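You operate a simulated robot arm through the tools that you are given. There is no shell and no other tool. Be economical: measure what you need, move in short steps, check, and stop when the job is done.

The job below is to be done with a simulated two-armed robot. You get a single attempt, and the scene is never put back.

Task
A relay on the middle yellow board is dead and the display names it. Fit a spare.
Fine: Main switch off first and on again at the end. Spare from the drawer, dead relay in the cream tray, drawer shut. Nothing is pulled or fitted while the main switch is on.

It is judged by the outcome, as a careful person would: the job done as asked, and still so three seconds after it is handed in. It fails if anything else is knocked over, pushed out of place, dropped, spilled or broken.

Robot
Two 7-joint arms with two-finger parallel grippers on one trunk, on a base that drives. Base frame: it is fixed to the floor where the robot stands at the start and does not move with it; the origin is under the middle of the robot, x ahead of it, y to its left, z up. Readings come in mm, degrees, newtons and seconds.
The left shoulder is at the start at [20, 170, 1237], the right one opposite. With the tool pointing down near the work surface each hand reaches from about 200 to 660 mm from the robot's upright axis, wherever it stands, measured 20 degrees to its own side. Places, roughly: black ignition key [700, 200, 1100]; black relay [4000, 500, 1000]; black rpm dial [700, 100, 900]; blue coils button [700, 200, 900]; blue fuse [3750, 1000, 1000]; board display [700, 400, 1300]; middle yellow board [700, 500, 1300]; orange slide lock [600, 700, 1300]; red main switch [600, 0, 900]; spares drawer [500, 400, 800]; yellow injectors button [600, 300, 900]. Payload 3.8 kg a hand.
The TCP of each hand is the grasp point between the finger pads, 30 mm short of the fingertips. In the tool frame z runs along the fingers and y along their closing line. Largest opening 110 mm; finger width 20, thickness 10; the body of the gripper, 48 by 112 mm, starts 55 mm behind the TCP.
Orientation is that of the tool frame in the base frame, as [roll, pitch, yaw] about the fixed x, y, z axes, in that order (R = Rz(yaw) Ry(pitch) Rx(roll)). With the fingers straight down and closing along the base's y, the tool's x points along the base's -x, its y along +y and its z along -z.

Tools
- The arms move only by the tool step_arm. It takes "left_rows", "right_rows" or both (then of equal length, played together; a hand with none holds still); each is a list of rows, each a list of 3 entries, a list of its own where there are three numbers: the shift along the tool's x, y, z in units of 250 mm (1.0 is 250 mm), then the turn, a rotation vector about the tool's x, y, z in units of 45 degrees (1.0 is 45 degrees), then the closure, from 0 (fully open) to 1 (shut). In form: [[[dx, dy, dz], [rx, ry, rz], fingers], ...]. A call has 1 to 20 rows; each row is the pose to reach, as a shift and turn from the pose commanded when the call began, along the tool's axes at that moment. A call with a number of a shift or a turn outside -1 to 1 is refused whole. Each row takes 0.2 s and may step no farther than 50 mm and 8.6 degrees from the row before; otherwise, or with a gripper value out of range, the whole call is refused. Where a pose cannot be reached the arm comes as near as it can. A force on the tool above 40 N (or 10 N above the force at the start of the call, whichever is more), or a blocked arm, ends the call early, and 0.2 s more pass. Each finger travels about 72 mm/s and halts on what it meets, pressing with about 26 N; the grip force reading is that of the motor and also rises with nothing between the fingers. The clock runs only during rows and for 0.2 s after the last one: add rows that repeat a pose to give the fingers time. It gives the time, the measured TCP pose, the force on the tool (base axes), the opening and the grip force at its end, in the units of the frame above (readings bear some noise), with the torque about the TCP (base axes, N m) and any sound that the robot's microphone picked up.
- Cameras (640 x 400 px; columns grow to the right, rows downward): "scene" is now at [105.8, 33, 1407.9]; the picture's right is [0.37, -0.93, 0.00], its down [-0.36, -0.14, -0.92] and it looks along [0.86, 0.34, -0.39] (base axes); focal length 214 px, centre (320, 200). "left" rides on the left gripper at [72, -17, -103] in its tool frame; the picture's right is [0.23, 0.97, 0.00], its down [-0.76, 0.18, -0.62] and it looks along [-0.61, 0.14, 0.78] (tool axes); focal length 222 px, centre (320, 200). "right" rides on the right gripper at [72, 17, -103] in its tool frame; the picture's right is [-0.23, 0.97, 0.00], its down [-0.76, -0.18, -0.62] and it looks along [-0.61, -0.14, 0.78] (tool axes); focal length 222 px, centre (320, 200). There is no depth. A picture from a camera that has moved, and an enlarged one, comes with that camera's place and axes in the base frame and with its lens.
- grab_frame(camera): a new picture of that camera. It takes no simulated time.
- lift_body(by): slides the trunk up (or, below 0, down) by that many mm; the arms and the scene camera ride with it, the base frame stays. It gives what a move gives, with no picture.
- base_move(legs): drives the robot by 1 to 6 legs, each [ahead, turn to the left] in mm and degrees, along the robot's own axes; the way and the turn of a leg run together, so that a leg with both is an arc; at most 1500 mm and 180 degrees a leg. The arms and the cameras ride along, it lands a little off, and it stops where it bumps. It gives what a move gives.
- aim_head(pan, tilt): turns the head with the scene camera to pan (to the left, within 80 degrees either way) and tilt (down, from -29 to 69), counted from straight ahead of the robot. It gives what a move gives.
- zoom(camera, box): a new picture of the part [left, top, right, bottom] of that camera's present view, enlarged. It takes no simulated time.
- hand_in(): hands the job in; it is judged then, once.

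Work in short steps. Places have to be worked out from the pictures, the camera data and where the tool is seen: move nearer, look again, correct. Check each grasp and each placing, and mend what went wrong. You have 120 turns and 100 pictures in all, those below and enlarged ones among them. Open the grippers and draw the arms clear of the work before you hand the job in, unless the task says otherwise; then end with one line.

The tools are called by a JSON object that holds its "api" and its "payload". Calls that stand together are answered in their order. step_arm: Moves the arms, as the interface text tells. Its arguments: {"type":"object","properties":{"left_rows":{"type":"array"},"right_rows":{"type":"array"}},"required":[]} The other tools are called the same way: lift_body (by) slides the trunk up or down; base_move (legs) drives the base; aim_head (pan, tilt) turns the head that bears the scene camera; grab_frame (camera) takes a picture; zoom (camera, box) takes an enlarged picture of a part of a camera's view; hand_in () hands the job in.

At the start:

```text
t: 0.0
left_position: [374.8, 473.0, 1426.6]
left_ee_rot: [-180.0, 0.0, 180.0]
left_contact_force: [1.3, -0.4, -0.2]
left_torque: [0.03, 0.0, 0.01]
left_width: 109.8
left_grasp_force: 0.0
right_position: [421.0, 30.2, 1418.3]
right_ee_rot: [179.9, 0.1, 180.0]
right_contact_force: [0.3, -1.3, -0.3]
right_torque: [0.0, -0.02, 0.01]
right_width: 109.9
right_grasp_force: 0.1
trunk travel left (down, up): [-334.0, 236.0]
robot x, y, heading: [0.3, -2.3, 0.1]
head pan, tilt: [21.4, 22.8]
```

scene: 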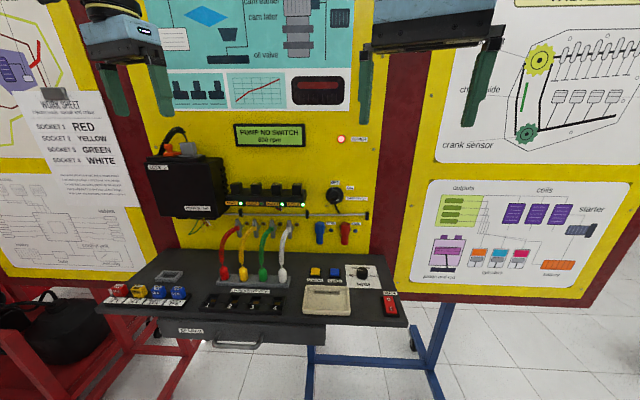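
right: 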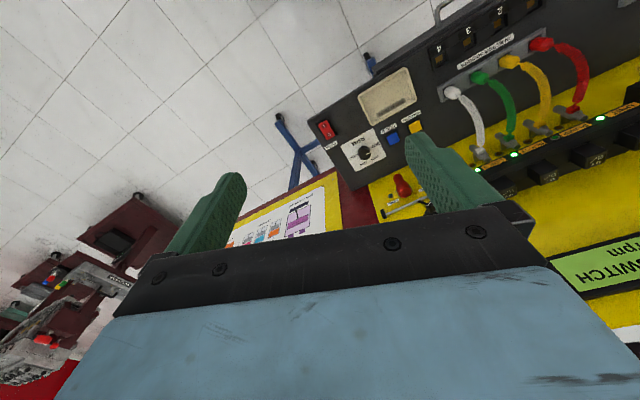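
left: 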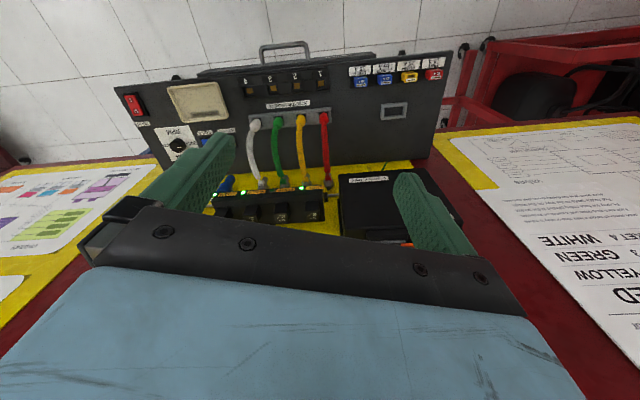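

The display reads something like "PUMP NO SWITCH". I zoom in on the board to read the labels.

{"api": "zoom", "payload": {"camera": "scene", "box": [140, 110, 380, 260]}}

{"api": "zoom", "payload": {"camera": "scene", "box": [90, 240, 420, 360]}}

```text
2.67 times, centred on (260, 185) of scene
camera zoom: at [105.8, 33.0, 1407.9], right [0.37, -0.93, 0.0], down [-0.36, -0.14, -0.92], along [0.86, 0.34, -0.39], focal length 572 px, centre (480, 240)
```

zoom: 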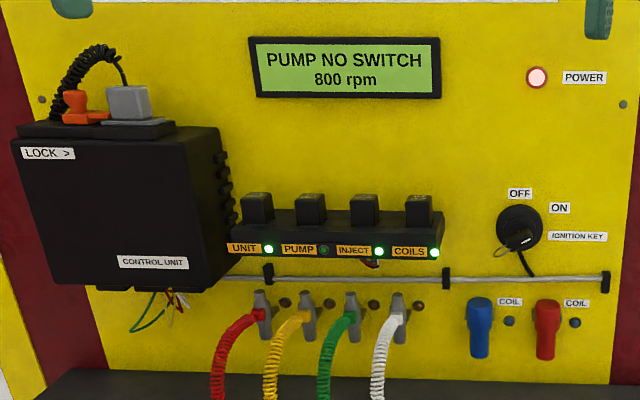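

```text
1.94 times, centred on (255, 300) of scene
camera zoom: at [105.8, 33.0, 1407.9], right [0.37, -0.93, 0.0], down [-0.36, -0.14, -0.92], along [0.86, 0.34, -0.39], focal length 416 px, centre (446, 6)
```

zoom: 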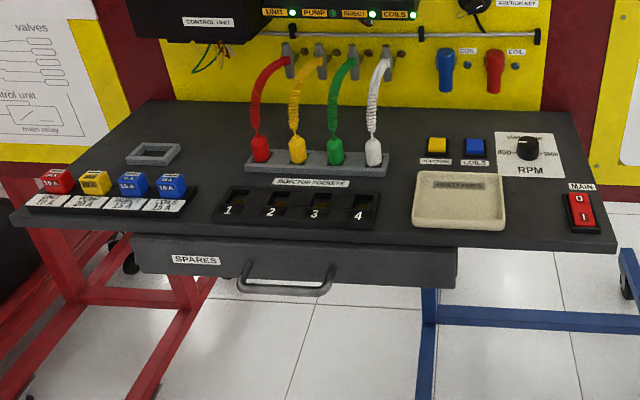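

The dead one is PUMP, the second relay with its LED off. I zoom in on the main switch and the tray and drawer before moving.

{"api": "zoom", "payload": {"camera": "scene", "box": [340, 260, 420, 340]}}

{"api": "zoom", "payload": {"camera": "right", "box": [300, 20, 540, 180]}}

```text
5.00 times, centred on (380, 300) of scene
camera zoom: at [105.8, 33.0, 1407.9], right [0.37, -0.93, 0.0], down [-0.36, -0.14, -0.92], along [0.86, 0.34, -0.39], focal length 1072 px, centre (20, -300)
```

zoom: 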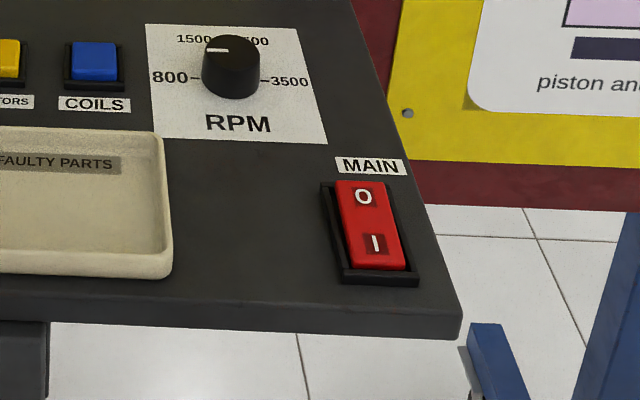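

```text
2.50 times, centred on (420, 100) of right
camera zoom: at [348.9, 47.8, 1521.1], right [0.23, 0.97, 0.0], down [0.76, -0.18, 0.62], along [0.61, -0.14, -0.78], focal length 555 px, centre (70, 450)
```

zoom: 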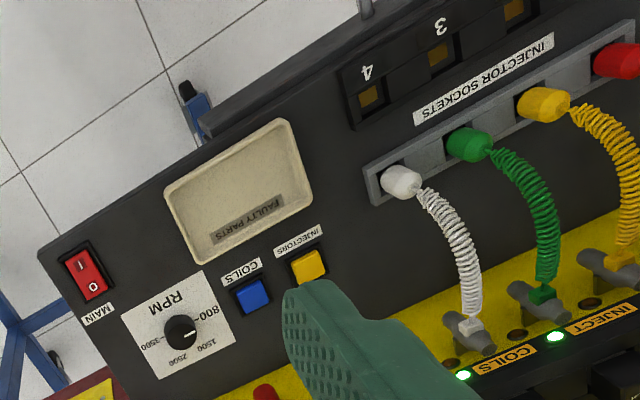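

The table and board stand about 18° turned to the left; I put the switch at about (583, 12, 908), with "0" the far half at about (602, 17). I close the right hand and bring it down above "0".

{"api": "step_arm", "payload": {"right_rows": [[[-0.09, -0.007, 0.12], [0, 0, 0], 0.2], [[-0.18, -0.014, 0.24], [0, 0, 0], 0.4], [[-0.27, -0.02, 0.36], [0, 0, 0], 0.6], [[-0.36, -0.027, 0.48], [0, 0, 0], 0.8], [[-0.45, -0.034, 0.6], [0, 0, 0], 1], [[-0.54, -0.04, 0.72], [0, 0, 0], 1], [[-0.63, -0.047, 0.84], [0, 0, 0], 1], [[-0.72, -0.054, 0.96], [0, 0, 0], 1], [[-0.72, -0.054, 0.98], [0, 0, 0], 1]]}}

{"api": "step_arm", "payload": {"right_rows": [[[0, 0, 0.15], [0, 0, 0], 1], [[0, 0, 0.3], [0, 0, 0], 1], [[0, 0, 0.45], [0, 0, 0], 1], [[0, 0, 0.6], [0, 0, 0], 1], [[0, 0, 0.68], [0, 0, 0], 1]]}}

{"api": "grab_frame", "payload": {"camera": "right"}}

{"api": "zoom", "payload": {"camera": "scene", "box": [320, 240, 440, 340]}}

```text
t: 2.0
left_position: [374.9, 473.4, 1425.5]
left_ee_rot: [-180.0, 0.0, 179.9]
left_contact_force: [0.1, -0.8, 0.0]
left_torque: [0.05, 0.0, 0.02]
left_width: 110.0
left_grasp_force: 0.0
right_position: [573.8, 16.2, 1170.8]
right_ee_rot: [179.8, 0.0, 179.9]
right_contact_force: [1.0, -1.0, 0.0]
right_torque: [0.04, -0.04, -0.02]
right_width: 0.0
right_grasp_force: 25.6
right hand out of reach, approached as far as the arm can: row 7, 8, 9
trunk travel left (down, up): [-334.0, 236.0]
robot x, y, heading: [-1.5, 3.0, -0.3]
head pan, tilt: [21.4, 22.8]
```

```text
t: 3.2
left_position: [374.7, 473.8, 1426.3]
left_ee_rot: [-179.8, 0.0, 180.0]
left_contact_force: [0.0, 0.1, -0.4]
left_torque: [0.01, 0.02, 0.03]
left_width: 110.0
left_grasp_force: 0.1
right_position: [577.0, 18.1, 1001.9]
right_ee_rot: [179.9, 0.1, 180.0]
right_contact_force: [-0.4, 0.0, 0.5]
right_torque: [-0.01, -0.02, 0.01]
right_width: 0.0
right_grasp_force: 25.7
trunk travel left (down, up): [-334.0, 236.0]
robot x, y, heading: [-0.6, 2.8, -0.3]
head pan, tilt: [21.4, 22.8]
```

```text
92 pictures are left
camera right: at [504.2, 34.4, 1104.4], right [0.23, 0.97, 0.0], down [0.76, -0.18, 0.62], along [0.61, -0.14, -0.78], focal length 222 px, centre (320, 200)
```

right: 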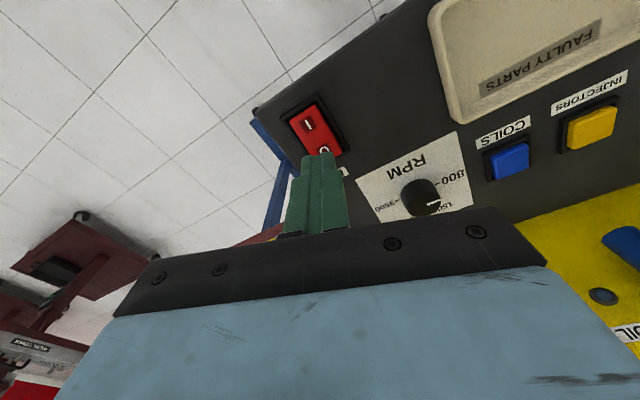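

```text
4.00 times, centred on (380, 290) of scene
camera zoom: at [105.9, 32.9, 1407.9], right [0.37, -0.93, 0.0], down [-0.36, -0.14, -0.92], along [0.86, 0.34, -0.39], focal length 858 px, centre (80, -160)
```

zoom: 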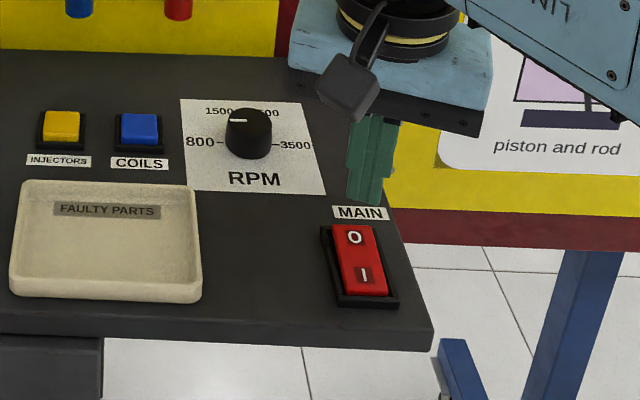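

The reach is marginal here. I retract the right hand, then turn the base 18° left to square up to the board and drive closer.

{"api": "step_arm", "payload": {"right_rows": [[[0, 0, -0.18], [0, 0, 0], 1], [[0.15, 0, -0.32], [0, 0, 0], 1], [[0.32, 0, -0.4], [0, 0, 0], 1], [[0.5, 0, -0.4], [0, 0, 0], 1], [[0.65, 0, -0.4], [0, 0, 0], 1]]}}

{"api": "base_move", "payload": {"legs": [[0, 18], [100, 0]]}}

{"api": "aim_head", "payload": {"pan": 0, "tilt": 40}}

{"api": "grab_frame", "payload": {"camera": "scene"}}

```text
refused: row 2 steps farther than a row can; nothing moved
```

```text
t: 5.4
left_position: [298.7, 599.4, 1427.7]
left_ee_rot: [-179.9, 0.0, -161.5]
left_contact_force: [0.1, -0.1, 0.6]
left_torque: [-0.01, 0.02, -0.02]
left_width: 110.0
left_grasp_force: 0.1
right_position: [635.0, 230.2, 1001.4]
right_ee_rot: [179.9, -0.1, -161.7]
right_contact_force: [0.6, 0.4, 0.2]
right_torque: [0.01, -0.01, 0.01]
right_width: 0.0
right_grasp_force: 26.2
trunk travel left (down, up): [-334.0, 236.0]
robot x, y, heading: [95.3, 33.9, 18.4]
head pan, tilt: [21.4, 22.8]
```

```text
t: 6.2
left_position: [297.6, 598.6, 1427.4]
left_ee_rot: [-179.9, 0.0, -161.5]
left_contact_force: [0.4, 0.5, 0.2]
left_torque: [0.01, 0.03, 0.0]
left_width: 110.0
left_grasp_force: 0.0
right_position: [633.2, 230.9, 1001.3]
right_ee_rot: [179.9, 0.1, -161.6]
right_contact_force: [-0.1, 0.2, 0.7]
right_torque: [0.01, 0.01, 0.04]
right_width: 0.0
right_grasp_force: 26.3
trunk travel left (down, up): [-334.0, 236.0]
robot x, y, heading: [94.9, 31.5, 18.5]
head pan, tilt: [0.0, 40.0]
```

```text
90 pictures are left
camera scene: at [192.6, 64.1, 1381.1], right [0.32, -0.95, 0.0], down [-0.61, -0.2, -0.77], along [0.73, 0.24, -0.64], focal length 214 px, centre (320, 200)
```

scene: 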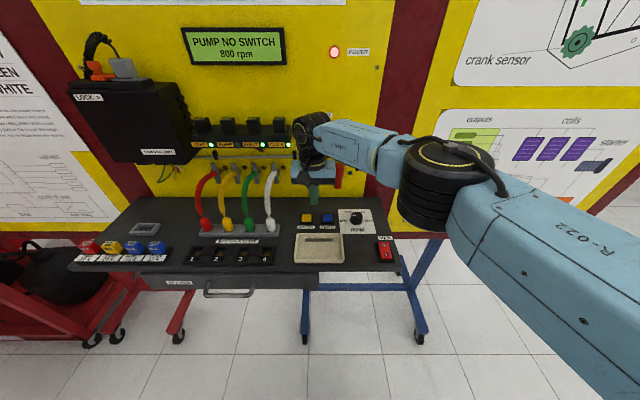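

No contact. I slide the right hand sideways to above the "0" half (u≈575, v≈-174 in the board-aligned frame).

{"api": "step_arm", "payload": {"right_rows": [[[0.078, -0.154, 0], [0, 0, 0], 1], [[0.157, -0.309, 0], [0, 0, 0], 1], [[0.235, -0.463, 0], [0, 0, 0], 1], [[0.314, -0.618, 0], [0, 0, 0], 1], [[0.392, -0.772, 0], [0, 0, 0], 1], [[0.392, -0.772, 0.1], [0, 0, 0], 1]]}}

{"api": "zoom", "payload": {"camera": "right", "box": [240, 60, 400, 240]}}

{"api": "zoom", "payload": {"camera": "scene", "box": [280, 180, 440, 280]}}

```text
t: 7.6
left_position: [299.3, 599.7, 1425.9]
left_ee_rot: [-179.9, 0.0, -161.5]
left_contact_force: [0.2, 0.6, -0.3]
left_torque: [0.02, 0.03, 0.02]
left_width: 110.2
left_grasp_force: 0.1
right_position: [601.7, 17.6, 979.2]
right_ee_rot: [180.0, 0.1, -161.6]
right_contact_force: [0.0, 0.7, 0.3]
right_torque: [-0.01, 0.0, -0.01]
right_width: 0.0
right_grasp_force: 26.2
trunk travel left (down, up): [-334.0, 236.0]
robot x, y, heading: [93.9, 33.4, 18.4]
head pan, tilt: [0.0, 40.0]
```

```text
2.22 times, centred on (320, 150) of right
camera zoom: at [528.8, 10.5, 1081.4], right [-0.09, 1.0, 0.0], down [0.78, 0.07, 0.62], along [0.62, 0.06, -0.78], focal length 494 px, centre (320, 311)
```

zoom: 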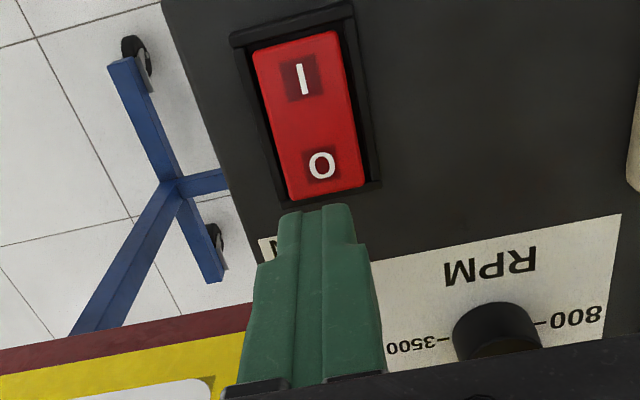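

```text
4.00 times, centred on (360, 230) of scene
camera zoom: at [193.3, 65.0, 1380.9], right [0.32, -0.95, 0.0], down [-0.61, -0.2, -0.77], along [0.73, 0.24, -0.64], focal length 858 px, centre (160, 80)
```

zoom: 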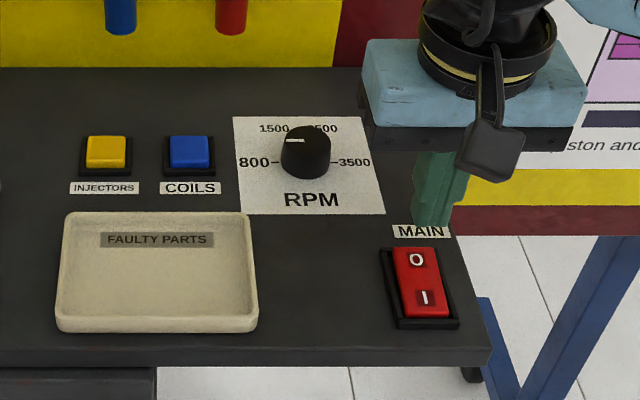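

The fingertips stand right over "0". I press down in small steps.

{"api": "step_arm", "payload": {"right_rows": [[[0, 0, 0.06], [0, 0, 0], 1], [[0, 0, 0.11], [0, 0, 0], 1], [[0, 0, 0.14], [0, 0, 0], 1], [[0, 0, 0.16], [0, 0, 0], 1], [[0, 0, 0.17], [0, 0, 0], 1], [[0, 0, 0.18], [0, 0, 0], 1], [[0, 0, 0.19], [0, 0, 0], 1]]}}

{"api": "grab_frame", "payload": {"camera": "scene"}}

```text
t: 8.8
left_position: [298.4, 597.6, 1426.7]
left_ee_rot: [-179.9, 0.0, -161.5]
left_contact_force: [-0.7, -0.2, -0.1]
left_torque: [0.03, 0.0, -0.03]
left_width: 110.0
left_grasp_force: 0.1
right_position: [604.2, 18.2, 943.2]
right_ee_rot: [179.6, 0.7, -161.7]
right_contact_force: [-5.2, -1.2, 16.6]
right_torque: [-0.17, 0.5, 0.11]
right_width: 0.0
right_grasp_force: 25.9
trunk travel left (down, up): [-334.0, 236.0]
robot x, y, heading: [93.1, 32.6, 18.6]
head pan, tilt: [0.0, 40.0]
stopped in row 5 (right hand): the force on the tool passed its limit at 44 N (the readings are from after the stop); the commanded pose is now the measured one
```

```text
87 pictures are left
camera scene: at [192.0, 63.8, 1381.0], right [0.32, -0.95, 0.0], down [-0.61, -0.2, -0.77], along [0.73, 0.24, -0.64], focal length 214 px, centre (320, 200)
```

scene: 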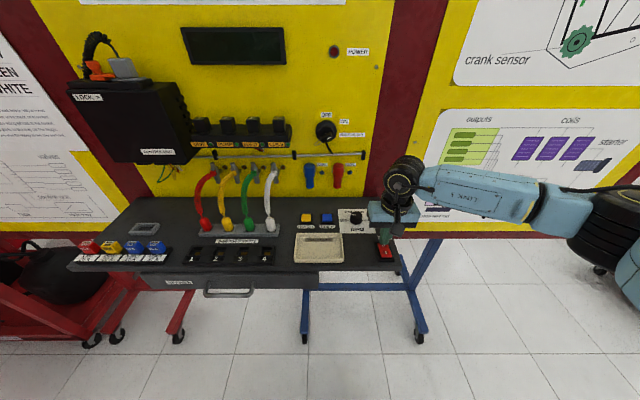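

Power is off and the display is dark. I lift the right hand and look at the drawer and relays closely.

{"api": "step_arm", "payload": {"right_rows": [[[0, 0, -0.15], [0, 0, 0], 1], [[0, 0, -0.33], [0, 0, 0], 1], [[0, 0, -0.52], [0, 0, 0], 1], [[0, 0, -0.7], [0, 0, 0], 1], [[0.18, 0, -0.7], [0, 0, 0], 0.8], [[0.36, 0, -0.7], [0, 0, 0], 0.6], [[0.5, 0, -0.7], [0, 0, 0], 0.4]]}}

{"api": "zoom", "payload": {"camera": "scene", "box": [120, 210, 360, 310]}}

{"api": "zoom", "payload": {"camera": "scene", "box": [60, 80, 300, 190]}}

{"api": "zoom", "payload": {"camera": "left", "box": [160, 20, 480, 260]}}

```text
t: 10.4
left_position: [297.6, 598.5, 1425.9]
left_ee_rot: [-179.9, 0.2, -161.5]
left_contact_force: [-0.5, -0.3, 1.2]
left_torque: [0.01, 0.0, -0.02]
left_width: 109.8
left_grasp_force: 0.0
right_position: [486.0, -20.8, 1113.9]
right_ee_rot: [179.8, 0.6, -161.7]
right_contact_force: [-0.1, -0.6, 0.2]
right_torque: [0.0, 0.0, 0.02]
right_width: 66.1
right_grasp_force: 0.1
trunk travel left (down, up): [-334.0, 236.0]
robot x, y, heading: [91.6, 32.8, 18.5]
head pan, tilt: [0.0, 40.0]
```

```text
2.67 times, centred on (240, 260) of scene
camera zoom: at [192.2, 63.5, 1381.1], right [0.32, -0.95, 0.0], down [-0.61, -0.2, -0.77], along [0.73, 0.24, -0.64], focal length 572 px, centre (533, 40)
```

zoom: 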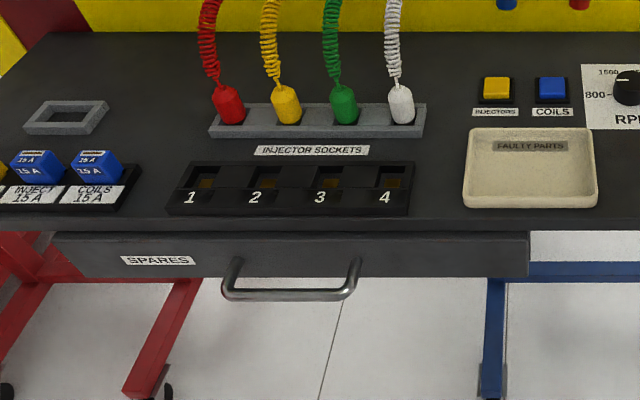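

```text
2.67 times, centred on (180, 135) of scene
camera zoom: at [192.2, 63.5, 1381.1], right [0.32, -0.95, 0.0], down [-0.61, -0.2, -0.77], along [0.73, 0.24, -0.64], focal length 572 px, centre (693, 373)
```

zoom: 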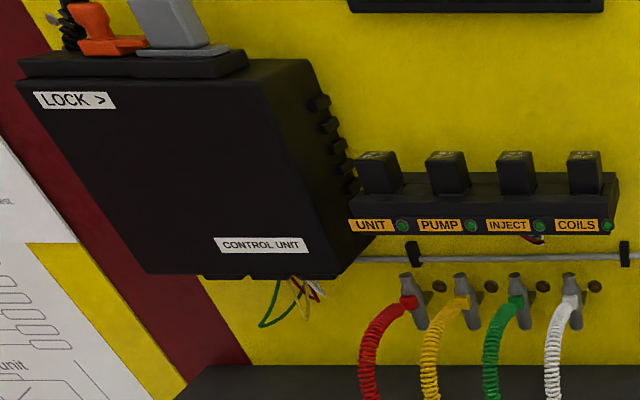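

```text
1.67 times, centred on (320, 140) of left
camera zoom: at [233.9, 559.6, 1530.2], right [-0.52, 0.85, 0.0], down [0.67, 0.41, 0.62], along [0.53, 0.33, -0.78], focal length 370 px, centre (320, 300)
```

zoom: 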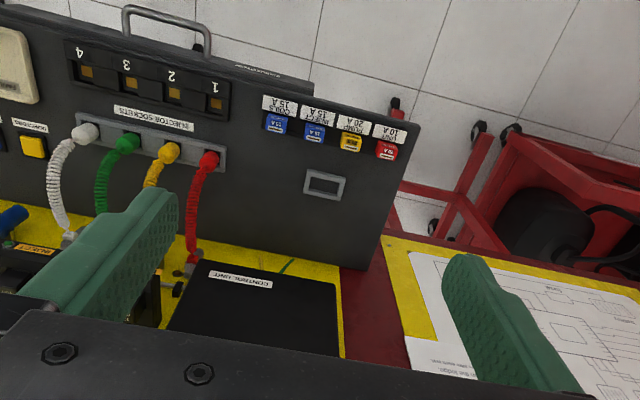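

The handle bar triangulates to about (371, 372, 833). I back the base off 150 mm so there is room to pull, then bring the left hand down, turning it so the fingers close vertically on the bar.

{"api": "base_move", "payload": {"legs": [[-150, 0]]}}

{"api": "step_arm", "payload": {"left_rows": [[[0, -0.06, 0.125], [0, 0, -0.125], 0.1], [[0, -0.12, 0.25], [0, 0, -0.25], 0.2], [[0, -0.18, 0.375], [0, 0, -0.375], 0.3], [[0, -0.24, 0.5], [0, 0, -0.5], 0.4], [[0, -0.3, 0.625], [0, 0, -0.625], 0.5], [[0, -0.36, 0.75], [0, 0, -0.75], 0.6], [[0, -0.42, 0.875], [0, 0, -0.875], 0.68], [[0, -0.48, 1.0], [0, 0, -1.0], 0.68]]}}

```text
t: 11.8
left_position: [156.7, 550.7, 1426.7]
left_ee_rot: [-180.0, 0.2, -161.6]
left_contact_force: [-0.7, -0.1, 0.2]
left_torque: [0.0, -0.03, -0.01]
left_width: 110.0
left_grasp_force: 0.2
right_position: [346.4, -67.6, 1114.7]
right_ee_rot: [179.8, 0.6, -161.7]
right_contact_force: [-0.3, 0.2, 0.3]
right_torque: [0.0, -0.02, -0.03]
right_width: 65.9
right_grasp_force: 0.0
trunk travel left (down, up): [-334.0, 236.0]
robot x, y, heading: [-51.9, -16.6, 18.4]
head pan, tilt: [0.0, 40.0]
```

```text
t: 13.6
left_position: [197.5, 437.2, 1174.8]
left_ee_rot: [-179.9, 0.0, -116.4]
left_contact_force: [0.3, -0.8, -0.8]
left_torque: [-0.03, -0.01, -0.04]
left_width: 35.3
left_grasp_force: 0.1
right_position: [347.0, -66.3, 1114.0]
right_ee_rot: [179.6, 0.5, -161.8]
right_contact_force: [0.1, 0.5, -0.2]
right_torque: [0.01, 0.0, -0.02]
right_width: 65.9
right_grasp_force: 0.1
trunk travel left (down, up): [-334.0, 236.0]
robot x, y, heading: [-47.6, -12.2, 18.3]
head pan, tilt: [0.0, 40.0]
```

Turning the other 45° and moving down and right towards the handle.

{"api": "step_arm", "payload": {"left_rows": [[[0.055, -0.055, 0.1], [0, 0, -0.167], 0.68], [[0.11, -0.11, 0.2], [0, 0, -0.333], 0.68], [[0.166, -0.165, 0.3], [0, 0, -0.5], 0.68], [[0.221, -0.22, 0.4], [0, 0, -0.667], 0.68], [[0.277, -0.275, 0.5], [0, 0, -0.833], 0.68], [[0.332, -0.33, 0.6], [0, 0, -1.0], 0.68]]}}

```text
t: 14.9
left_position: [235.1, 326.7, 1027.6]
left_ee_rot: [-179.9, 0.0, -71.5]
left_contact_force: [1.2, 0.0, -0.6]
left_torque: [-0.02, 0.04, 0.06]
left_width: 35.1
left_grasp_force: 0.0
right_position: [346.8, -65.4, 1114.1]
right_ee_rot: [179.7, 0.5, -161.6]
right_contact_force: [0.6, 0.3, -0.5]
right_torque: [-0.01, 0.04, 0.0]
right_width: 66.0
right_grasp_force: 0.2
trunk travel left (down, up): [-334.0, 236.0]
robot x, y, heading: [-48.2, -14.3, 18.5]
head pan, tilt: [0.0, 40.0]
```

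The hand is at u≈326, v≈235. Now tilting the fingers forward by 45° while dropping and advancing.

{"api": "step_arm", "payload": {"left_rows": [[[0, -0.03, 0.08], [0.167, 0, 0], 0.68], [[0, -0.06, 0.16], [0.333, 0, 0], 0.68], [[0, -0.09, 0.24], [0.5, 0, 0], 0.68], [[0, -0.12, 0.32], [0.667, 0, 0], 0.68], [[0, -0.14, 0.4], [0.833, 0, 0], 0.68], [[0, -0.16, 0.45], [1.0, 0, 0], 0.68]]}}

{"api": "grab_frame", "payload": {"camera": "left"}}

{"api": "grab_frame", "payload": {"camera": "scene"}}

```text
t: 16.4
left_position: [226.3, 425.6, 999.2]
left_ee_rot: [-135.1, -0.3, -71.8]
left_contact_force: [-0.6, -0.6, -1.0]
left_torque: [0.01, -0.02, 0.01]
left_width: 35.3
left_grasp_force: 0.0
left hand out of reach, approached as far as the arm can: row 3, 4, 5, 6
right_position: [345.9, -67.4, 1114.8]
right_ee_rot: [179.6, 0.6, -161.7]
right_contact_force: [0.2, 0.1, -0.2]
right_torque: [-0.04, -0.01, 0.02]
right_width: 66.2
right_grasp_force: 0.2
trunk travel left (down, up): [-334.0, 236.0]
robot x, y, heading: [-50.8, -17.9, 18.6]
head pan, tilt: [0.0, 40.0]
```

```text
83 pictures are left
camera left: at [189.0, 338.4, 1085.2], right [-0.58, -0.43, -0.69], down [-0.78, 0.55, 0.31], along [0.24, 0.72, -0.66], focal length 222 px, centre (320, 200)
```

left: 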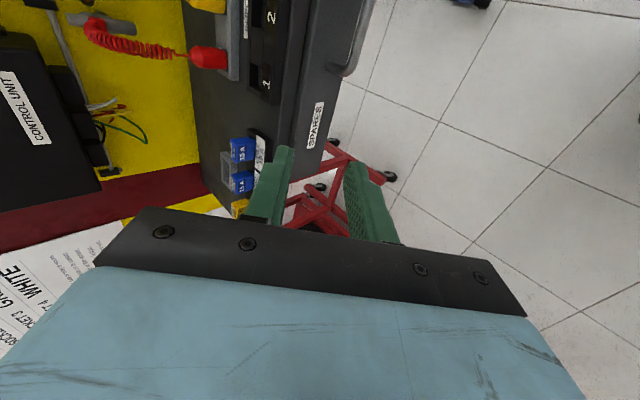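

```text
82 pictures are left
camera scene: at [51.0, 17.2, 1381.1], right [0.32, -0.95, 0.0], down [-0.61, -0.2, -0.77], along [0.73, 0.24, -0.64], focal length 214 px, centre (320, 200)
```

scene: 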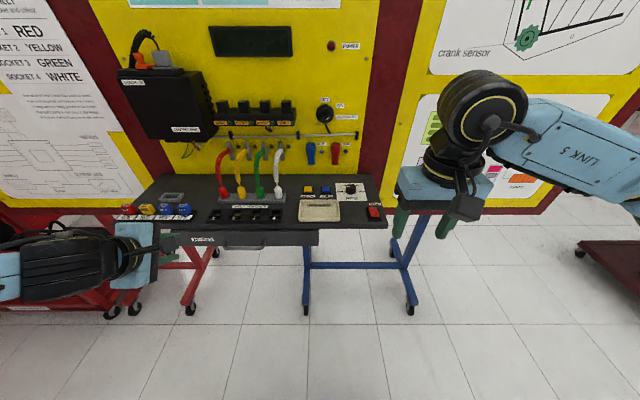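

The reach failed here: the arm seems too folded. I back the base off another 130 mm and then try moving the tilted hand to the handle line.

{"api": "base_move", "payload": {"legs": [[-130, 0]]}}

{"api": "step_arm", "payload": {"left_rows": [[[0.13, 0, 0], [0, 0, 0], 0.68], [[0.26, 0, 0], [0, 0, 0], 0.68], [[0.39, 0, 0], [0, 0, 0], 0.68]]}}

```text
t: 17.6
left_position: [108.2, 385.2, 999.6]
left_ee_rot: [-135.2, -0.1, -71.9]
left_contact_force: [-0.8, 1.0, 0.4]
left_torque: [0.0, -0.02, -0.03]
left_width: 35.2
left_grasp_force: 0.1
right_position: [228.4, -107.3, 1114.8]
right_ee_rot: [179.7, 0.5, -161.8]
right_contact_force: [0.0, 0.0, 0.4]
right_torque: [-0.01, -0.06, -0.02]
right_width: 66.2
right_grasp_force: 0.0
trunk travel left (down, up): [-334.0, 236.0]
robot x, y, heading: [-163.2, -54.8, 18.5]
head pan, tilt: [0.0, 40.0]
```

```text
t: 18.4
left_position: [112.7, 358.1, 1031.8]
left_ee_rot: [-135.3, -0.1, -72.2]
left_contact_force: [0.6, 0.2, -0.2]
left_torque: [0.01, -0.01, 0.0]
left_width: 35.2
left_grasp_force: 0.0
left hand out of reach, approached as far as the arm can: row 1, 2, 3
right_position: [228.4, -105.8, 1113.6]
right_ee_rot: [179.7, 0.6, -161.9]
right_contact_force: [1.0, -0.4, -0.3]
right_torque: [0.01, 0.03, 0.0]
right_width: 65.8
right_grasp_force: 0.0
trunk travel left (down, up): [-334.0, 236.0]
robot x, y, heading: [-166.1, -52.8, 18.4]
head pan, tilt: [0.0, 40.0]
```

Further out there should be more room; I try moving straight to the pre-grasp pose.

{"api": "step_arm", "payload": {"left_rows": [[[0.0, -0.024, 0.163], [0, 0, 0], 0.68], [[0.0, -0.048, 0.327], [0, 0, 0], 0.68], [[0.05, -0.072, 0.49], [0, 0, 0], 0.68], [[0.12, -0.096, 0.65], [0, 0, 0], 0.68], [[0.2, -0.12, 0.81], [0, 0, 0], 0.68], [[0.276, -0.144, 0.96], [0, 0, 0], 0.68]]}}

{"api": "grab_frame", "payload": {"camera": "scene"}}

```text
t: 19.8
left_position: [293.7, 421.6, 1018.2]
left_ee_rot: [-136.0, -0.1, -72.4]
left_contact_force: [0.1, -0.2, 0.1]
left_torque: [-0.01, 0.01, 0.02]
left_width: 35.3
left_grasp_force: 0.1
left hand out of reach, approached as far as the arm can: row 1, 2, 3, 4, 5, 6
right_position: [228.1, -107.4, 1115.2]
right_ee_rot: [179.8, 0.6, -161.8]
right_contact_force: [-0.2, -0.5, -0.2]
right_torque: [-0.05, -0.02, 0.04]
right_width: 65.9
right_grasp_force: 0.1
trunk travel left (down, up): [-334.0, 236.0]
robot x, y, heading: [-162.7, -55.4, 18.5]
head pan, tilt: [0.0, 40.0]
```

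```text
81 pictures are left
camera scene: at [-66.0, -22.4, 1381.1], right [0.32, -0.95, 0.0], down [-0.61, -0.2, -0.77], along [0.73, 0.24, -0.64], focal length 214 px, centre (320, 200)
```

scene: 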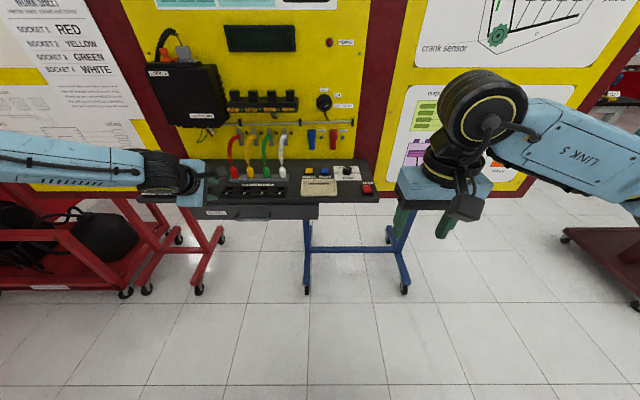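

That configuration is elbow-limited. Instead I will keep the natural wrist yaw and grip one leg of the handle (it runs front-to-back), closing sideways. I undo the tilt and turn, then drive back in.

{"api": "step_arm", "payload": {"left_rows": [[[0, 0, -0.05], [-0.167, 0, 0], 0.68], [[0, 0, -0.1], [-0.333, 0, 0], 0.68], [[0, 0, -0.15], [-0.5, 0, 0], 0.68], [[0, 0, -0.2], [-0.667, 0, 0], 0.68], [[0, 0, -0.25], [-0.833, 0, 0], 0.68], [[0, 0, -0.3], [-1.0, 0, 0], 0.68]]}}

{"api": "step_arm", "payload": {"left_rows": [[[0, 0, 0], [0, 0, 0.167], 0.5], [[0, 0, 0], [0, 0, 0.333], 0.5], [[0, 0, 0], [0, 0, 0.5], 0.5], [[0, 0, 0], [0, 0, 0.667], 0.5], [[0, 0, 0], [0, 0, 0.833], 0.5], [[0, 0, 0], [0, 0, 1.0], 0.5]]}}

{"api": "step_arm", "payload": {"left_rows": [[[0, 0, 0], [0, 0, 0.167], 0.5], [[0, 0, 0], [0, 0, 0.333], 0.5], [[0, 0, 0], [0, 0, 0.5], 0.5], [[0, 0, 0], [0, 0, 0.667], 0.5], [[0, 0, 0], [0, 0, 0.833], 0.5], [[0, 0, 0], [0, 0, 1.0], 0.5]]}}

```text
t: 21.2
left_position: [241.8, 400.4, 1062.2]
left_ee_rot: [179.6, -0.1, -72.0]
left_contact_force: [0.9, -0.9, 0.3]
left_torque: [-0.01, 0.02, 0.0]
left_width: 35.0
left_grasp_force: 0.1
right_position: [228.0, -105.9, 1114.4]
right_ee_rot: [179.7, 0.6, -161.8]
right_contact_force: [0.0, 0.6, -0.4]
right_torque: [0.01, 0.02, -0.01]
right_width: 66.3
right_grasp_force: 0.1
trunk travel left (down, up): [-334.0, 236.0]
robot x, y, heading: [-164.6, -54.5, 18.3]
head pan, tilt: [0.0, 40.0]
```

```text
t: 22.6
left_position: [239.8, 398.8, 1059.5]
left_ee_rot: [179.9, -0.2, -117.1]
left_contact_force: [-0.3, -0.8, 0.0]
left_torque: [-0.01, -0.02, -0.03]
left_width: 55.0
left_grasp_force: 0.1
right_position: [228.4, -106.3, 1115.1]
right_ee_rot: [179.7, 0.6, -161.7]
right_contact_force: [0.6, -0.6, 0.0]
right_torque: [0.03, -0.01, -0.02]
right_width: 66.4
right_grasp_force: 0.0
trunk travel left (down, up): [-334.0, 236.0]
robot x, y, heading: [-166.3, -51.9, 18.5]
head pan, tilt: [0.0, 40.0]
```

```text
t: 24.0
left_position: [240.3, 400.8, 1060.6]
left_ee_rot: [-179.9, -0.2, -162.0]
left_contact_force: [-0.3, 0.7, 0.9]
left_torque: [-0.02, -0.02, 0.03]
left_width: 54.9
left_grasp_force: 0.0
right_position: [228.2, -107.7, 1113.8]
right_ee_rot: [179.8, 0.6, -161.8]
right_contact_force: [0.3, -1.0, 0.6]
right_torque: [0.02, 0.01, -0.03]
right_width: 66.3
right_grasp_force: 0.1
trunk travel left (down, up): [-334.0, 236.0]
robot x, y, heading: [-163.9, -53.6, 18.3]
head pan, tilt: [0.0, 40.0]
```

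Natural yaw is restored. I draw the hand back a little, tilting fingers 30° forward, then drive 120 mm ahead and look at the handle.

{"api": "step_arm", "payload": {"left_rows": [[[0.1, 0, 0.0], [0, -0.17, 0], 0.5], [[0.2, 0, 0.0], [0, -0.34, 0], 0.5], [[0.3, 0, 0.0], [0, -0.5, 0], 0.5], [[0.3, 0, 0.0], [0, -0.667, 0], 0.5]]}}

{"api": "base_move", "payload": {"legs": [[120, 0]]}}

{"api": "grab_frame", "payload": {"camera": "left"}}

{"api": "grab_frame", "payload": {"camera": "scene"}}

```text
t: 25.0
left_position: [169.3, 374.3, 1059.9]
left_ee_rot: [-179.8, 29.8, -162.0]
left_contact_force: [-0.2, 0.1, -0.3]
left_torque: [0.01, -0.01, 0.01]
left_width: 54.8
left_grasp_force: 0.0
right_position: [229.1, -107.5, 1115.1]
right_ee_rot: [179.7, 0.6, -161.8]
right_contact_force: [0.1, 0.6, 0.2]
right_torque: [-0.01, -0.04, 0.03]
right_width: 66.5
right_grasp_force: 0.2
trunk travel left (down, up): [-334.0, 236.0]
robot x, y, heading: [-161.9, -54.0, 18.4]
head pan, tilt: [0.0, 40.0]
```

```text
t: 26.2
left_position: [281.8, 413.4, 1060.3]
left_ee_rot: [-179.9, 29.7, -161.8]
left_contact_force: [0.4, 0.1, 0.2]
left_torque: [0.01, 0.02, -0.03]
left_width: 54.9
left_grasp_force: 0.0
right_position: [340.4, -68.6, 1114.1]
right_ee_rot: [179.7, 0.5, -161.7]
right_contact_force: [1.0, 0.9, -0.3]
right_torque: [-0.02, 0.0, 0.0]
right_width: 66.1
right_grasp_force: 0.0
trunk travel left (down, up): [-334.0, 236.0]
robot x, y, heading: [-56.0, -17.1, 18.4]
head pan, tilt: [0.0, 40.0]
```

```text
80 pictures are left
camera left: at [176.5, 361.6, 1113.2], right [-0.49, 0.86, -0.11], down [0.28, 0.28, 0.92], along [0.83, 0.42, -0.38], focal length 222 px, centre (320, 200)
```

left: 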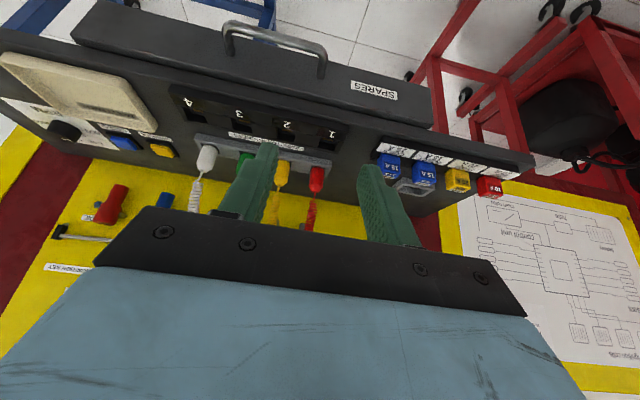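

```text
79 pictures are left
camera scene: at [46.4, 15.0, 1380.9], right [0.32, -0.95, 0.0], down [-0.61, -0.2, -0.77], along [0.73, 0.24, -0.64], focal length 214 px, centre (320, 200)
```

scene: 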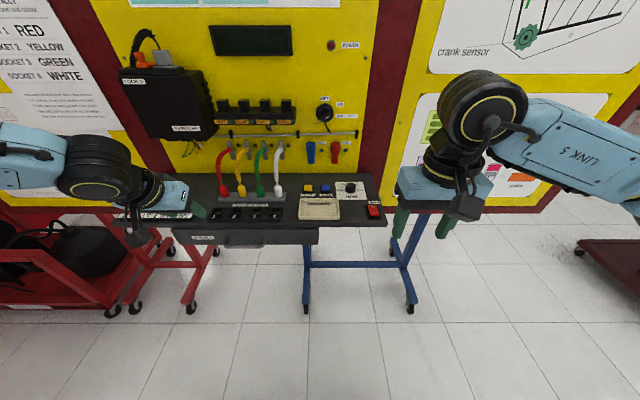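

The left leg of the handle triangulates to u≈490, v≈299, z≈833, agreeing with before. I move above it with a 15° tilt.

{"api": "step_arm", "payload": {"left_rows": [[[0.004, -0.003, 0.145], [0, 0.067, 0], 0.5], [[0.009, -0.006, 0.29], [0, 0.133, 0], 0.5], [[0.013, -0.01, 0.436], [0, 0.2, 0], 0.5], [[0.018, -0.013, 0.581], [0, 0.267, 0], 0.5], [[0.022, -0.016, 0.726], [0, 0.333, 0], 0.5], [[0.022, -0.016, 0.726], [0, 0.333, 0], 0.5]]}}

{"api": "grab_frame", "payload": {"camera": "left"}}

{"api": "zoom", "payload": {"camera": "scene", "box": [100, 170, 340, 270]}}

```text
t: 27.6
left_position: [339.4, 437.6, 924.1]
left_ee_rot: [-179.9, 14.8, -161.9]
left_contact_force: [-0.8, 0.4, -0.5]
left_torque: [-0.01, -0.01, -0.02]
left_width: 55.0
left_grasp_force: 0.1
left hand out of reach, approached as far as the arm can: row 5, 6
right_position: [339.9, -68.9, 1113.4]
right_ee_rot: [179.8, 0.6, -161.7]
right_contact_force: [0.0, 0.6, -0.5]
right_torque: [0.0, -0.06, -0.03]
right_width: 65.8
right_grasp_force: 0.0
trunk travel left (down, up): [-334.0, 236.0]
robot x, y, heading: [-55.4, -15.8, 18.4]
head pan, tilt: [0.0, 40.0]
```

```text
78 pictures are left
camera left: at [251.7, 391.7, 1005.6], right [-0.51, 0.86, -0.06], down [0.49, 0.35, 0.8], along [0.7, 0.38, -0.6], focal length 222 px, centre (320, 200)
```

left: 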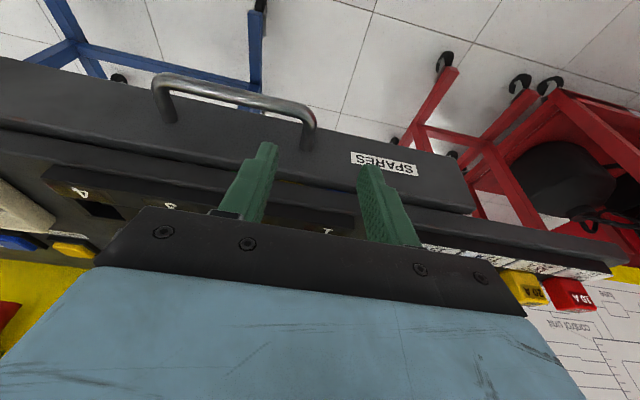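

```text
2.67 times, centred on (220, 220) of scene
camera zoom: at [45.7, 14.5, 1381.0], right [0.32, -0.95, 0.0], down [-0.61, -0.2, -0.77], along [0.73, 0.24, -0.64], focal length 572 px, centre (587, 147)
```

zoom: 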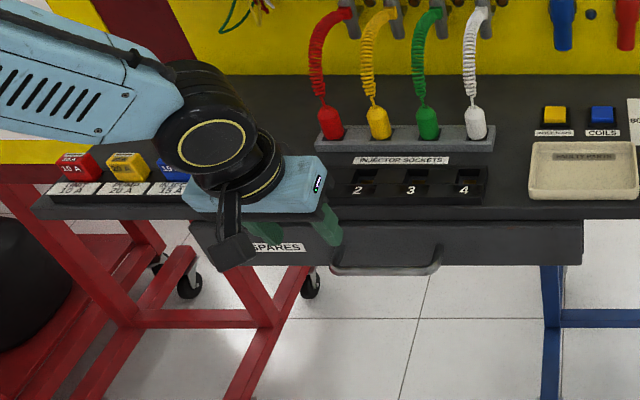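

Still short of reach downward. I draw back and up a bit, drive 60 mm nearer and lower the trunk 60 mm.

{"api": "step_arm", "payload": {"left_rows": [[[0.095, 0, -0.108], [0, 0, 0], 0.5], [[0.19, 0, -0.217], [0, 0, 0], 0.5]]}}

{"api": "base_move", "payload": {"legs": [[60, 0]]}}

{"api": "lift_body", "payload": {"by": -60}}

{"api": "grab_frame", "payload": {"camera": "left"}}

```text
t: 28.2
left_position: [278.9, 419.0, 962.3]
left_ee_rot: [-179.8, 14.7, -161.8]
left_contact_force: [0.4, 0.9, -1.6]
left_torque: [0.04, -0.01, -0.03]
left_width: 55.0
left_grasp_force: 0.0
right_position: [339.8, -69.7, 1114.8]
right_ee_rot: [179.7, 0.6, -161.8]
right_contact_force: [-0.3, 0.0, 0.4]
right_torque: [0.0, 0.02, -0.01]
right_width: 65.8
right_grasp_force: 0.1
trunk travel left (down, up): [-334.0, 236.0]
robot x, y, heading: [-54.2, -16.7, 18.4]
head pan, tilt: [0.0, 40.0]
```

```text
t: 29.2
left_position: [337.6, 439.1, 962.5]
left_ee_rot: [-179.9, 14.8, -161.9]
left_contact_force: [0.3, 0.0, -0.4]
left_torque: [-0.03, 0.01, 0.0]
left_width: 54.8
left_grasp_force: 0.1
right_position: [398.6, -48.8, 1113.3]
right_ee_rot: [179.7, 0.5, -161.7]
right_contact_force: [-0.6, 0.0, -0.2]
right_torque: [-0.04, 0.05, -0.01]
right_width: 66.0
right_grasp_force: 0.1
trunk travel left (down, up): [-334.0, 236.0]
robot x, y, heading: [4.5, 0.3, 18.4]
head pan, tilt: [0.0, 40.0]
```

```text
t: 30.2
left_position: [336.4, 438.5, 903.5]
left_ee_rot: [-179.9, 14.7, -161.8]
left_contact_force: [0.2, -0.4, 0.5]
left_torque: [0.03, -0.01, 0.02]
left_width: 54.9
left_grasp_force: 0.0
right_position: [397.1, -50.5, 1053.5]
right_ee_rot: [179.7, 0.7, -161.7]
right_contact_force: [-0.4, 0.3, 0.8]
right_torque: [0.04, 0.0, 0.01]
right_width: 66.2
right_grasp_force: 0.0
trunk travel left (down, up): [-274.0, 296.0]
robot x, y, heading: [5.0, 1.9, 18.6]
head pan, tilt: [0.0, 40.0]
```

```text
76 pictures are left
camera left: at [249.1, 392.6, 984.4], right [-0.51, 0.86, -0.06], down [0.49, 0.35, 0.8], along [0.7, 0.38, -0.6], focal length 222 px, centre (320, 200)
```

left: 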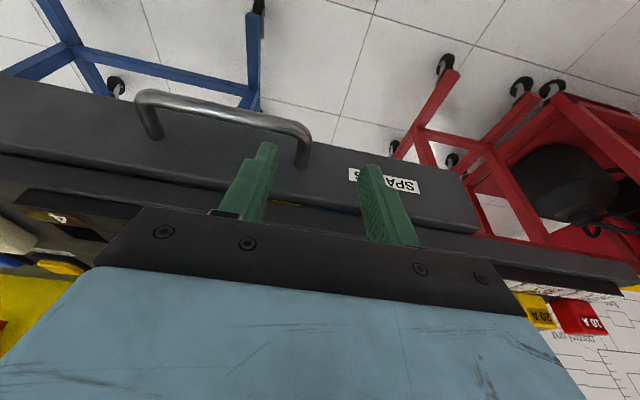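

Leg again at u≈489, v≈299. I shift over it and lower the fingers astride the leg.

{"api": "step_arm", "payload": {"left_rows": [[[-0.1, -0.042, 0.027], [0, 0, 0], 0.5], [[-0.079, -0.042, 0.106], [0, 0, 0], 0.5], [[-0.058, -0.042, 0.185], [0, 0, 0], 0.5], [[-0.037, -0.042, 0.264], [0, 0, 0], 0.5], [[-0.037, -0.042, 0.264], [0, 0, 0], 0.5]]}}

{"api": "grab_frame", "payload": {"camera": "left"}}

```text
t: 31.4
left_position: [364.2, 436.8, 841.8]
left_ee_rot: [-179.9, 14.9, -161.9]
left_contact_force: [3.8, 1.1, 3.8]
left_torque: [-0.19, -0.02, 0.18]
left_width: 55.4
left_grasp_force: 0.4
right_position: [398.3, -49.6, 1054.3]
right_ee_rot: [179.7, 0.6, -161.7]
right_contact_force: [-0.2, 0.1, -0.3]
right_torque: [0.02, -0.01, 0.0]
right_width: 65.9
right_grasp_force: 0.1
trunk travel left (down, up): [-274.0, 296.0]
robot x, y, heading: [6.3, 2.4, 18.6]
head pan, tilt: [0.0, 40.0]
```

```text
75 pictures are left
camera left: at [276.8, 391.5, 922.9], right [-0.51, 0.86, -0.06], down [0.49, 0.35, 0.8], along [0.71, 0.38, -0.6], focal length 222 px, centre (320, 200)
```

left: 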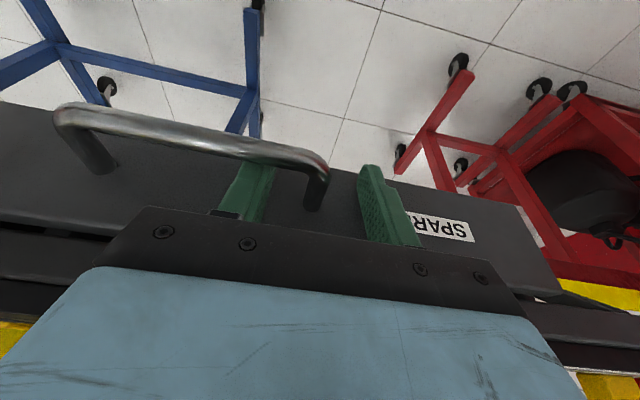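

The inner finger is behind the bar with the leg between the fingers. I close and then pull back 40 mm as a test.

{"api": "step_arm", "payload": {"left_rows": [[[0, 0, 0], [0, 0, 0], 0.8], [[0, 0, 0], [0, 0, 0], 1], [[0, 0, 0], [0, 0, 0], 1]]}}

{"api": "step_arm", "payload": {"left_rows": [[[0.039, 0, -0.01], [0, 0, 0], 1], [[0.077, 0, -0.021], [0, 0, 0], 1], [[0.116, 0, -0.031], [0, 0, 0], 1], [[0.155, 0, -0.041], [0, 0, 0], 1]]}}

{"api": "grab_frame", "payload": {"camera": "left"}}

```text
t: 32.2
left_position: [364.7, 435.2, 839.9]
left_ee_rot: [-179.7, 14.8, -162.0]
left_contact_force: [6.4, -14.2, -1.6]
left_torque: [-0.33, 0.5, 0.77]
left_width: 13.7
left_grasp_force: 26.1
right_position: [397.1, -51.7, 1053.9]
right_ee_rot: [179.6, 0.6, -161.7]
right_contact_force: [-0.2, 0.5, -0.3]
right_torque: [0.01, -0.03, 0.0]
right_width: 65.9
right_grasp_force: 0.1
trunk travel left (down, up): [-274.0, 296.0]
robot x, y, heading: [5.0, 1.0, 18.6]
head pan, tilt: [0.0, 40.0]
```

```text
t: 33.2
left_position: [326.1, 422.4, 841.2]
left_ee_rot: [-179.8, 14.8, -161.8]
left_contact_force: [7.9, -20.1, -6.5]
left_torque: [-0.89, 0.91, 0.81]
left_width: 13.7
left_grasp_force: 26.1
right_position: [397.5, -52.4, 1053.9]
right_ee_rot: [179.6, 0.4, -161.7]
right_contact_force: [0.3, -1.1, -1.0]
right_torque: [0.02, 0.0, 0.0]
right_width: 65.9
right_grasp_force: 0.1
trunk travel left (down, up): [-274.0, 296.0]
robot x, y, heading: [3.8, 1.7, 18.2]
head pan, tilt: [0.0, 40.0]
```

```text
74 pictures are left
camera left: at [238.7, 375.9, 922.8], right [-0.51, 0.86, -0.06], down [0.49, 0.35, 0.8], along [0.7, 0.38, -0.6], focal length 222 px, centre (320, 200)
```

left: 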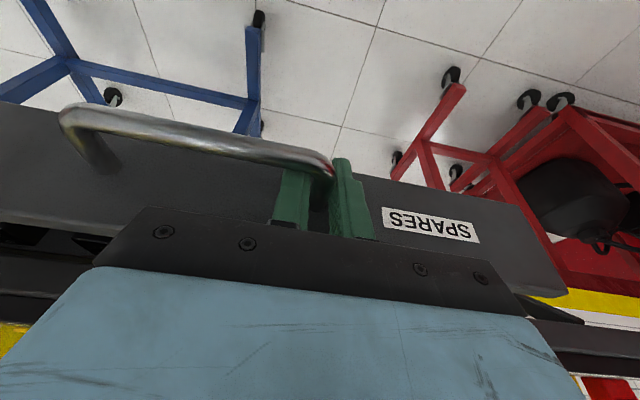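

The drawer comes out. I pull a further 140 mm, easing the sideways load slightly.

{"api": "step_arm", "payload": {"left_rows": [[[0.1, -0.008, -0.026], [0, 0, 0], 1], [[0.2, -0.012, -0.053], [0, 0, 0], 1], [[0.3, -0.014, -0.08], [0, 0, 0], 1], [[0.4, -0.016, -0.107], [0, 0, 0], 1], [[0.54, -0.016, -0.145], [0, 0, 0], 1]]}}

{"api": "grab_frame", "payload": {"camera": "scene"}}

```text
t: 34.3
left_position: [223.9, 386.7, 841.9]
left_ee_rot: [-179.5, 15.3, -161.2]
left_contact_force: [15.2, -3.0, -15.6]
left_torque: [-0.94, 1.48, 0.93]
left_width: 13.4
left_grasp_force: 26.2
right_position: [397.7, -50.9, 1054.2]
right_ee_rot: [179.7, 0.6, -161.7]
right_contact_force: [-0.7, 0.9, -0.3]
right_torque: [-0.01, -0.02, 0.0]
right_width: 66.2
right_grasp_force: 0.1
trunk travel left (down, up): [-274.0, 296.0]
robot x, y, heading: [2.2, 3.3, 18.5]
head pan, tilt: [0.0, 40.0]
stopped in row 5 (left hand): the force on the tool passed its limit at 71 N (the readings are from after the stop); the commanded pose is now the measured one
```

```text
73 pictures are left
camera scene: at [104.3, 33.7, 1320.8], right [0.31, -0.95, 0.0], down [-0.61, -0.2, -0.77], along [0.73, 0.24, -0.64], focal length 214 px, centre (320, 200)
```

scene: 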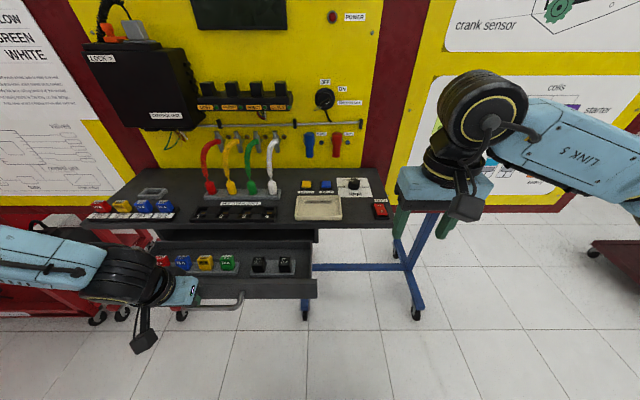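

The drawer is open to its stop, with two black relays at its right. I release the handle, rise straight up, and look.

{"api": "step_arm", "payload": {"left_rows": [[[0, 0, 0], [0, 0, 0], 0.5], [[0, 0, 0], [0, 0, 0], 0.5], [[0, 0, 0], [0, 0, 0], 0.5], [[0.05, 0, -0.15], [0, 0, 0], 0.5], [[0.09, 0, -0.33], [0, 0, 0], 0.5], [[0.13, 0, -0.5], [0, 0, 0], 0.5], [[0.17, 0, -0.65], [0, 0, 0], 0.5]]}}

{"api": "zoom", "payload": {"camera": "scene", "box": [140, 220, 340, 320]}}

{"api": "grab_frame", "payload": {"camera": "left"}}

```text
t: 35.9
left_position: [190.8, 400.7, 983.7]
left_ee_rot: [-179.5, 15.2, -161.5]
left_contact_force: [0.7, 0.5, 0.1]
left_torque: [0.02, -0.06, -0.04]
left_width: 54.7
left_grasp_force: 0.0
left hand out of reach, approached as far as the arm can: row 5, 6, 7
right_position: [397.0, -51.4, 1054.8]
right_ee_rot: [179.6, 0.7, -161.7]
right_contact_force: [0.9, -0.9, -1.0]
right_torque: [0.0, -0.01, 0.04]
right_width: 66.2
right_grasp_force: 0.1
trunk travel left (down, up): [-274.0, 296.0]
robot x, y, heading: [5.8, -1.6, 18.3]
head pan, tilt: [0.0, 40.0]
```

```text
3.20 times, centred on (240, 270) of scene
camera zoom: at [101.7, 33.4, 1321.1], right [0.32, -0.95, 0.0], down [-0.61, -0.2, -0.77], along [0.73, 0.24, -0.64], focal length 686 px, centre (576, -24)
```

zoom: 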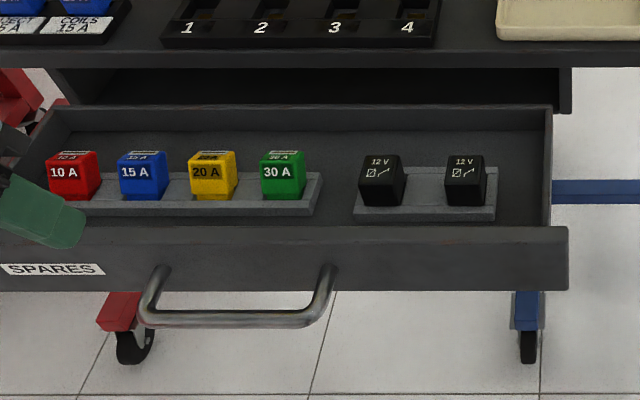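

```text
71 pictures are left
camera left: at [103.1, 355.4, 1065.0], right [-0.52, 0.85, -0.07], down [0.48, 0.36, 0.8], along [0.71, 0.38, -0.6], focal length 222 px, centre (320, 200)
```

left: 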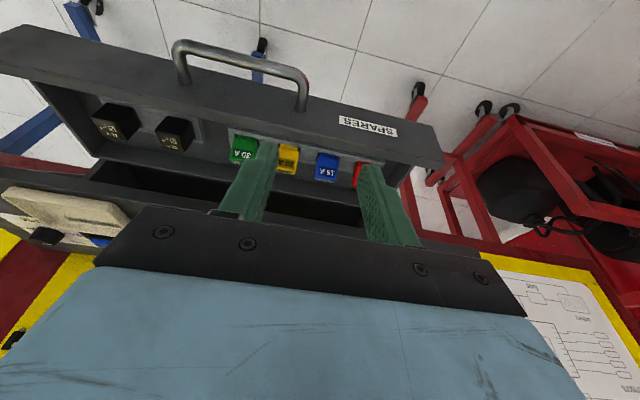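

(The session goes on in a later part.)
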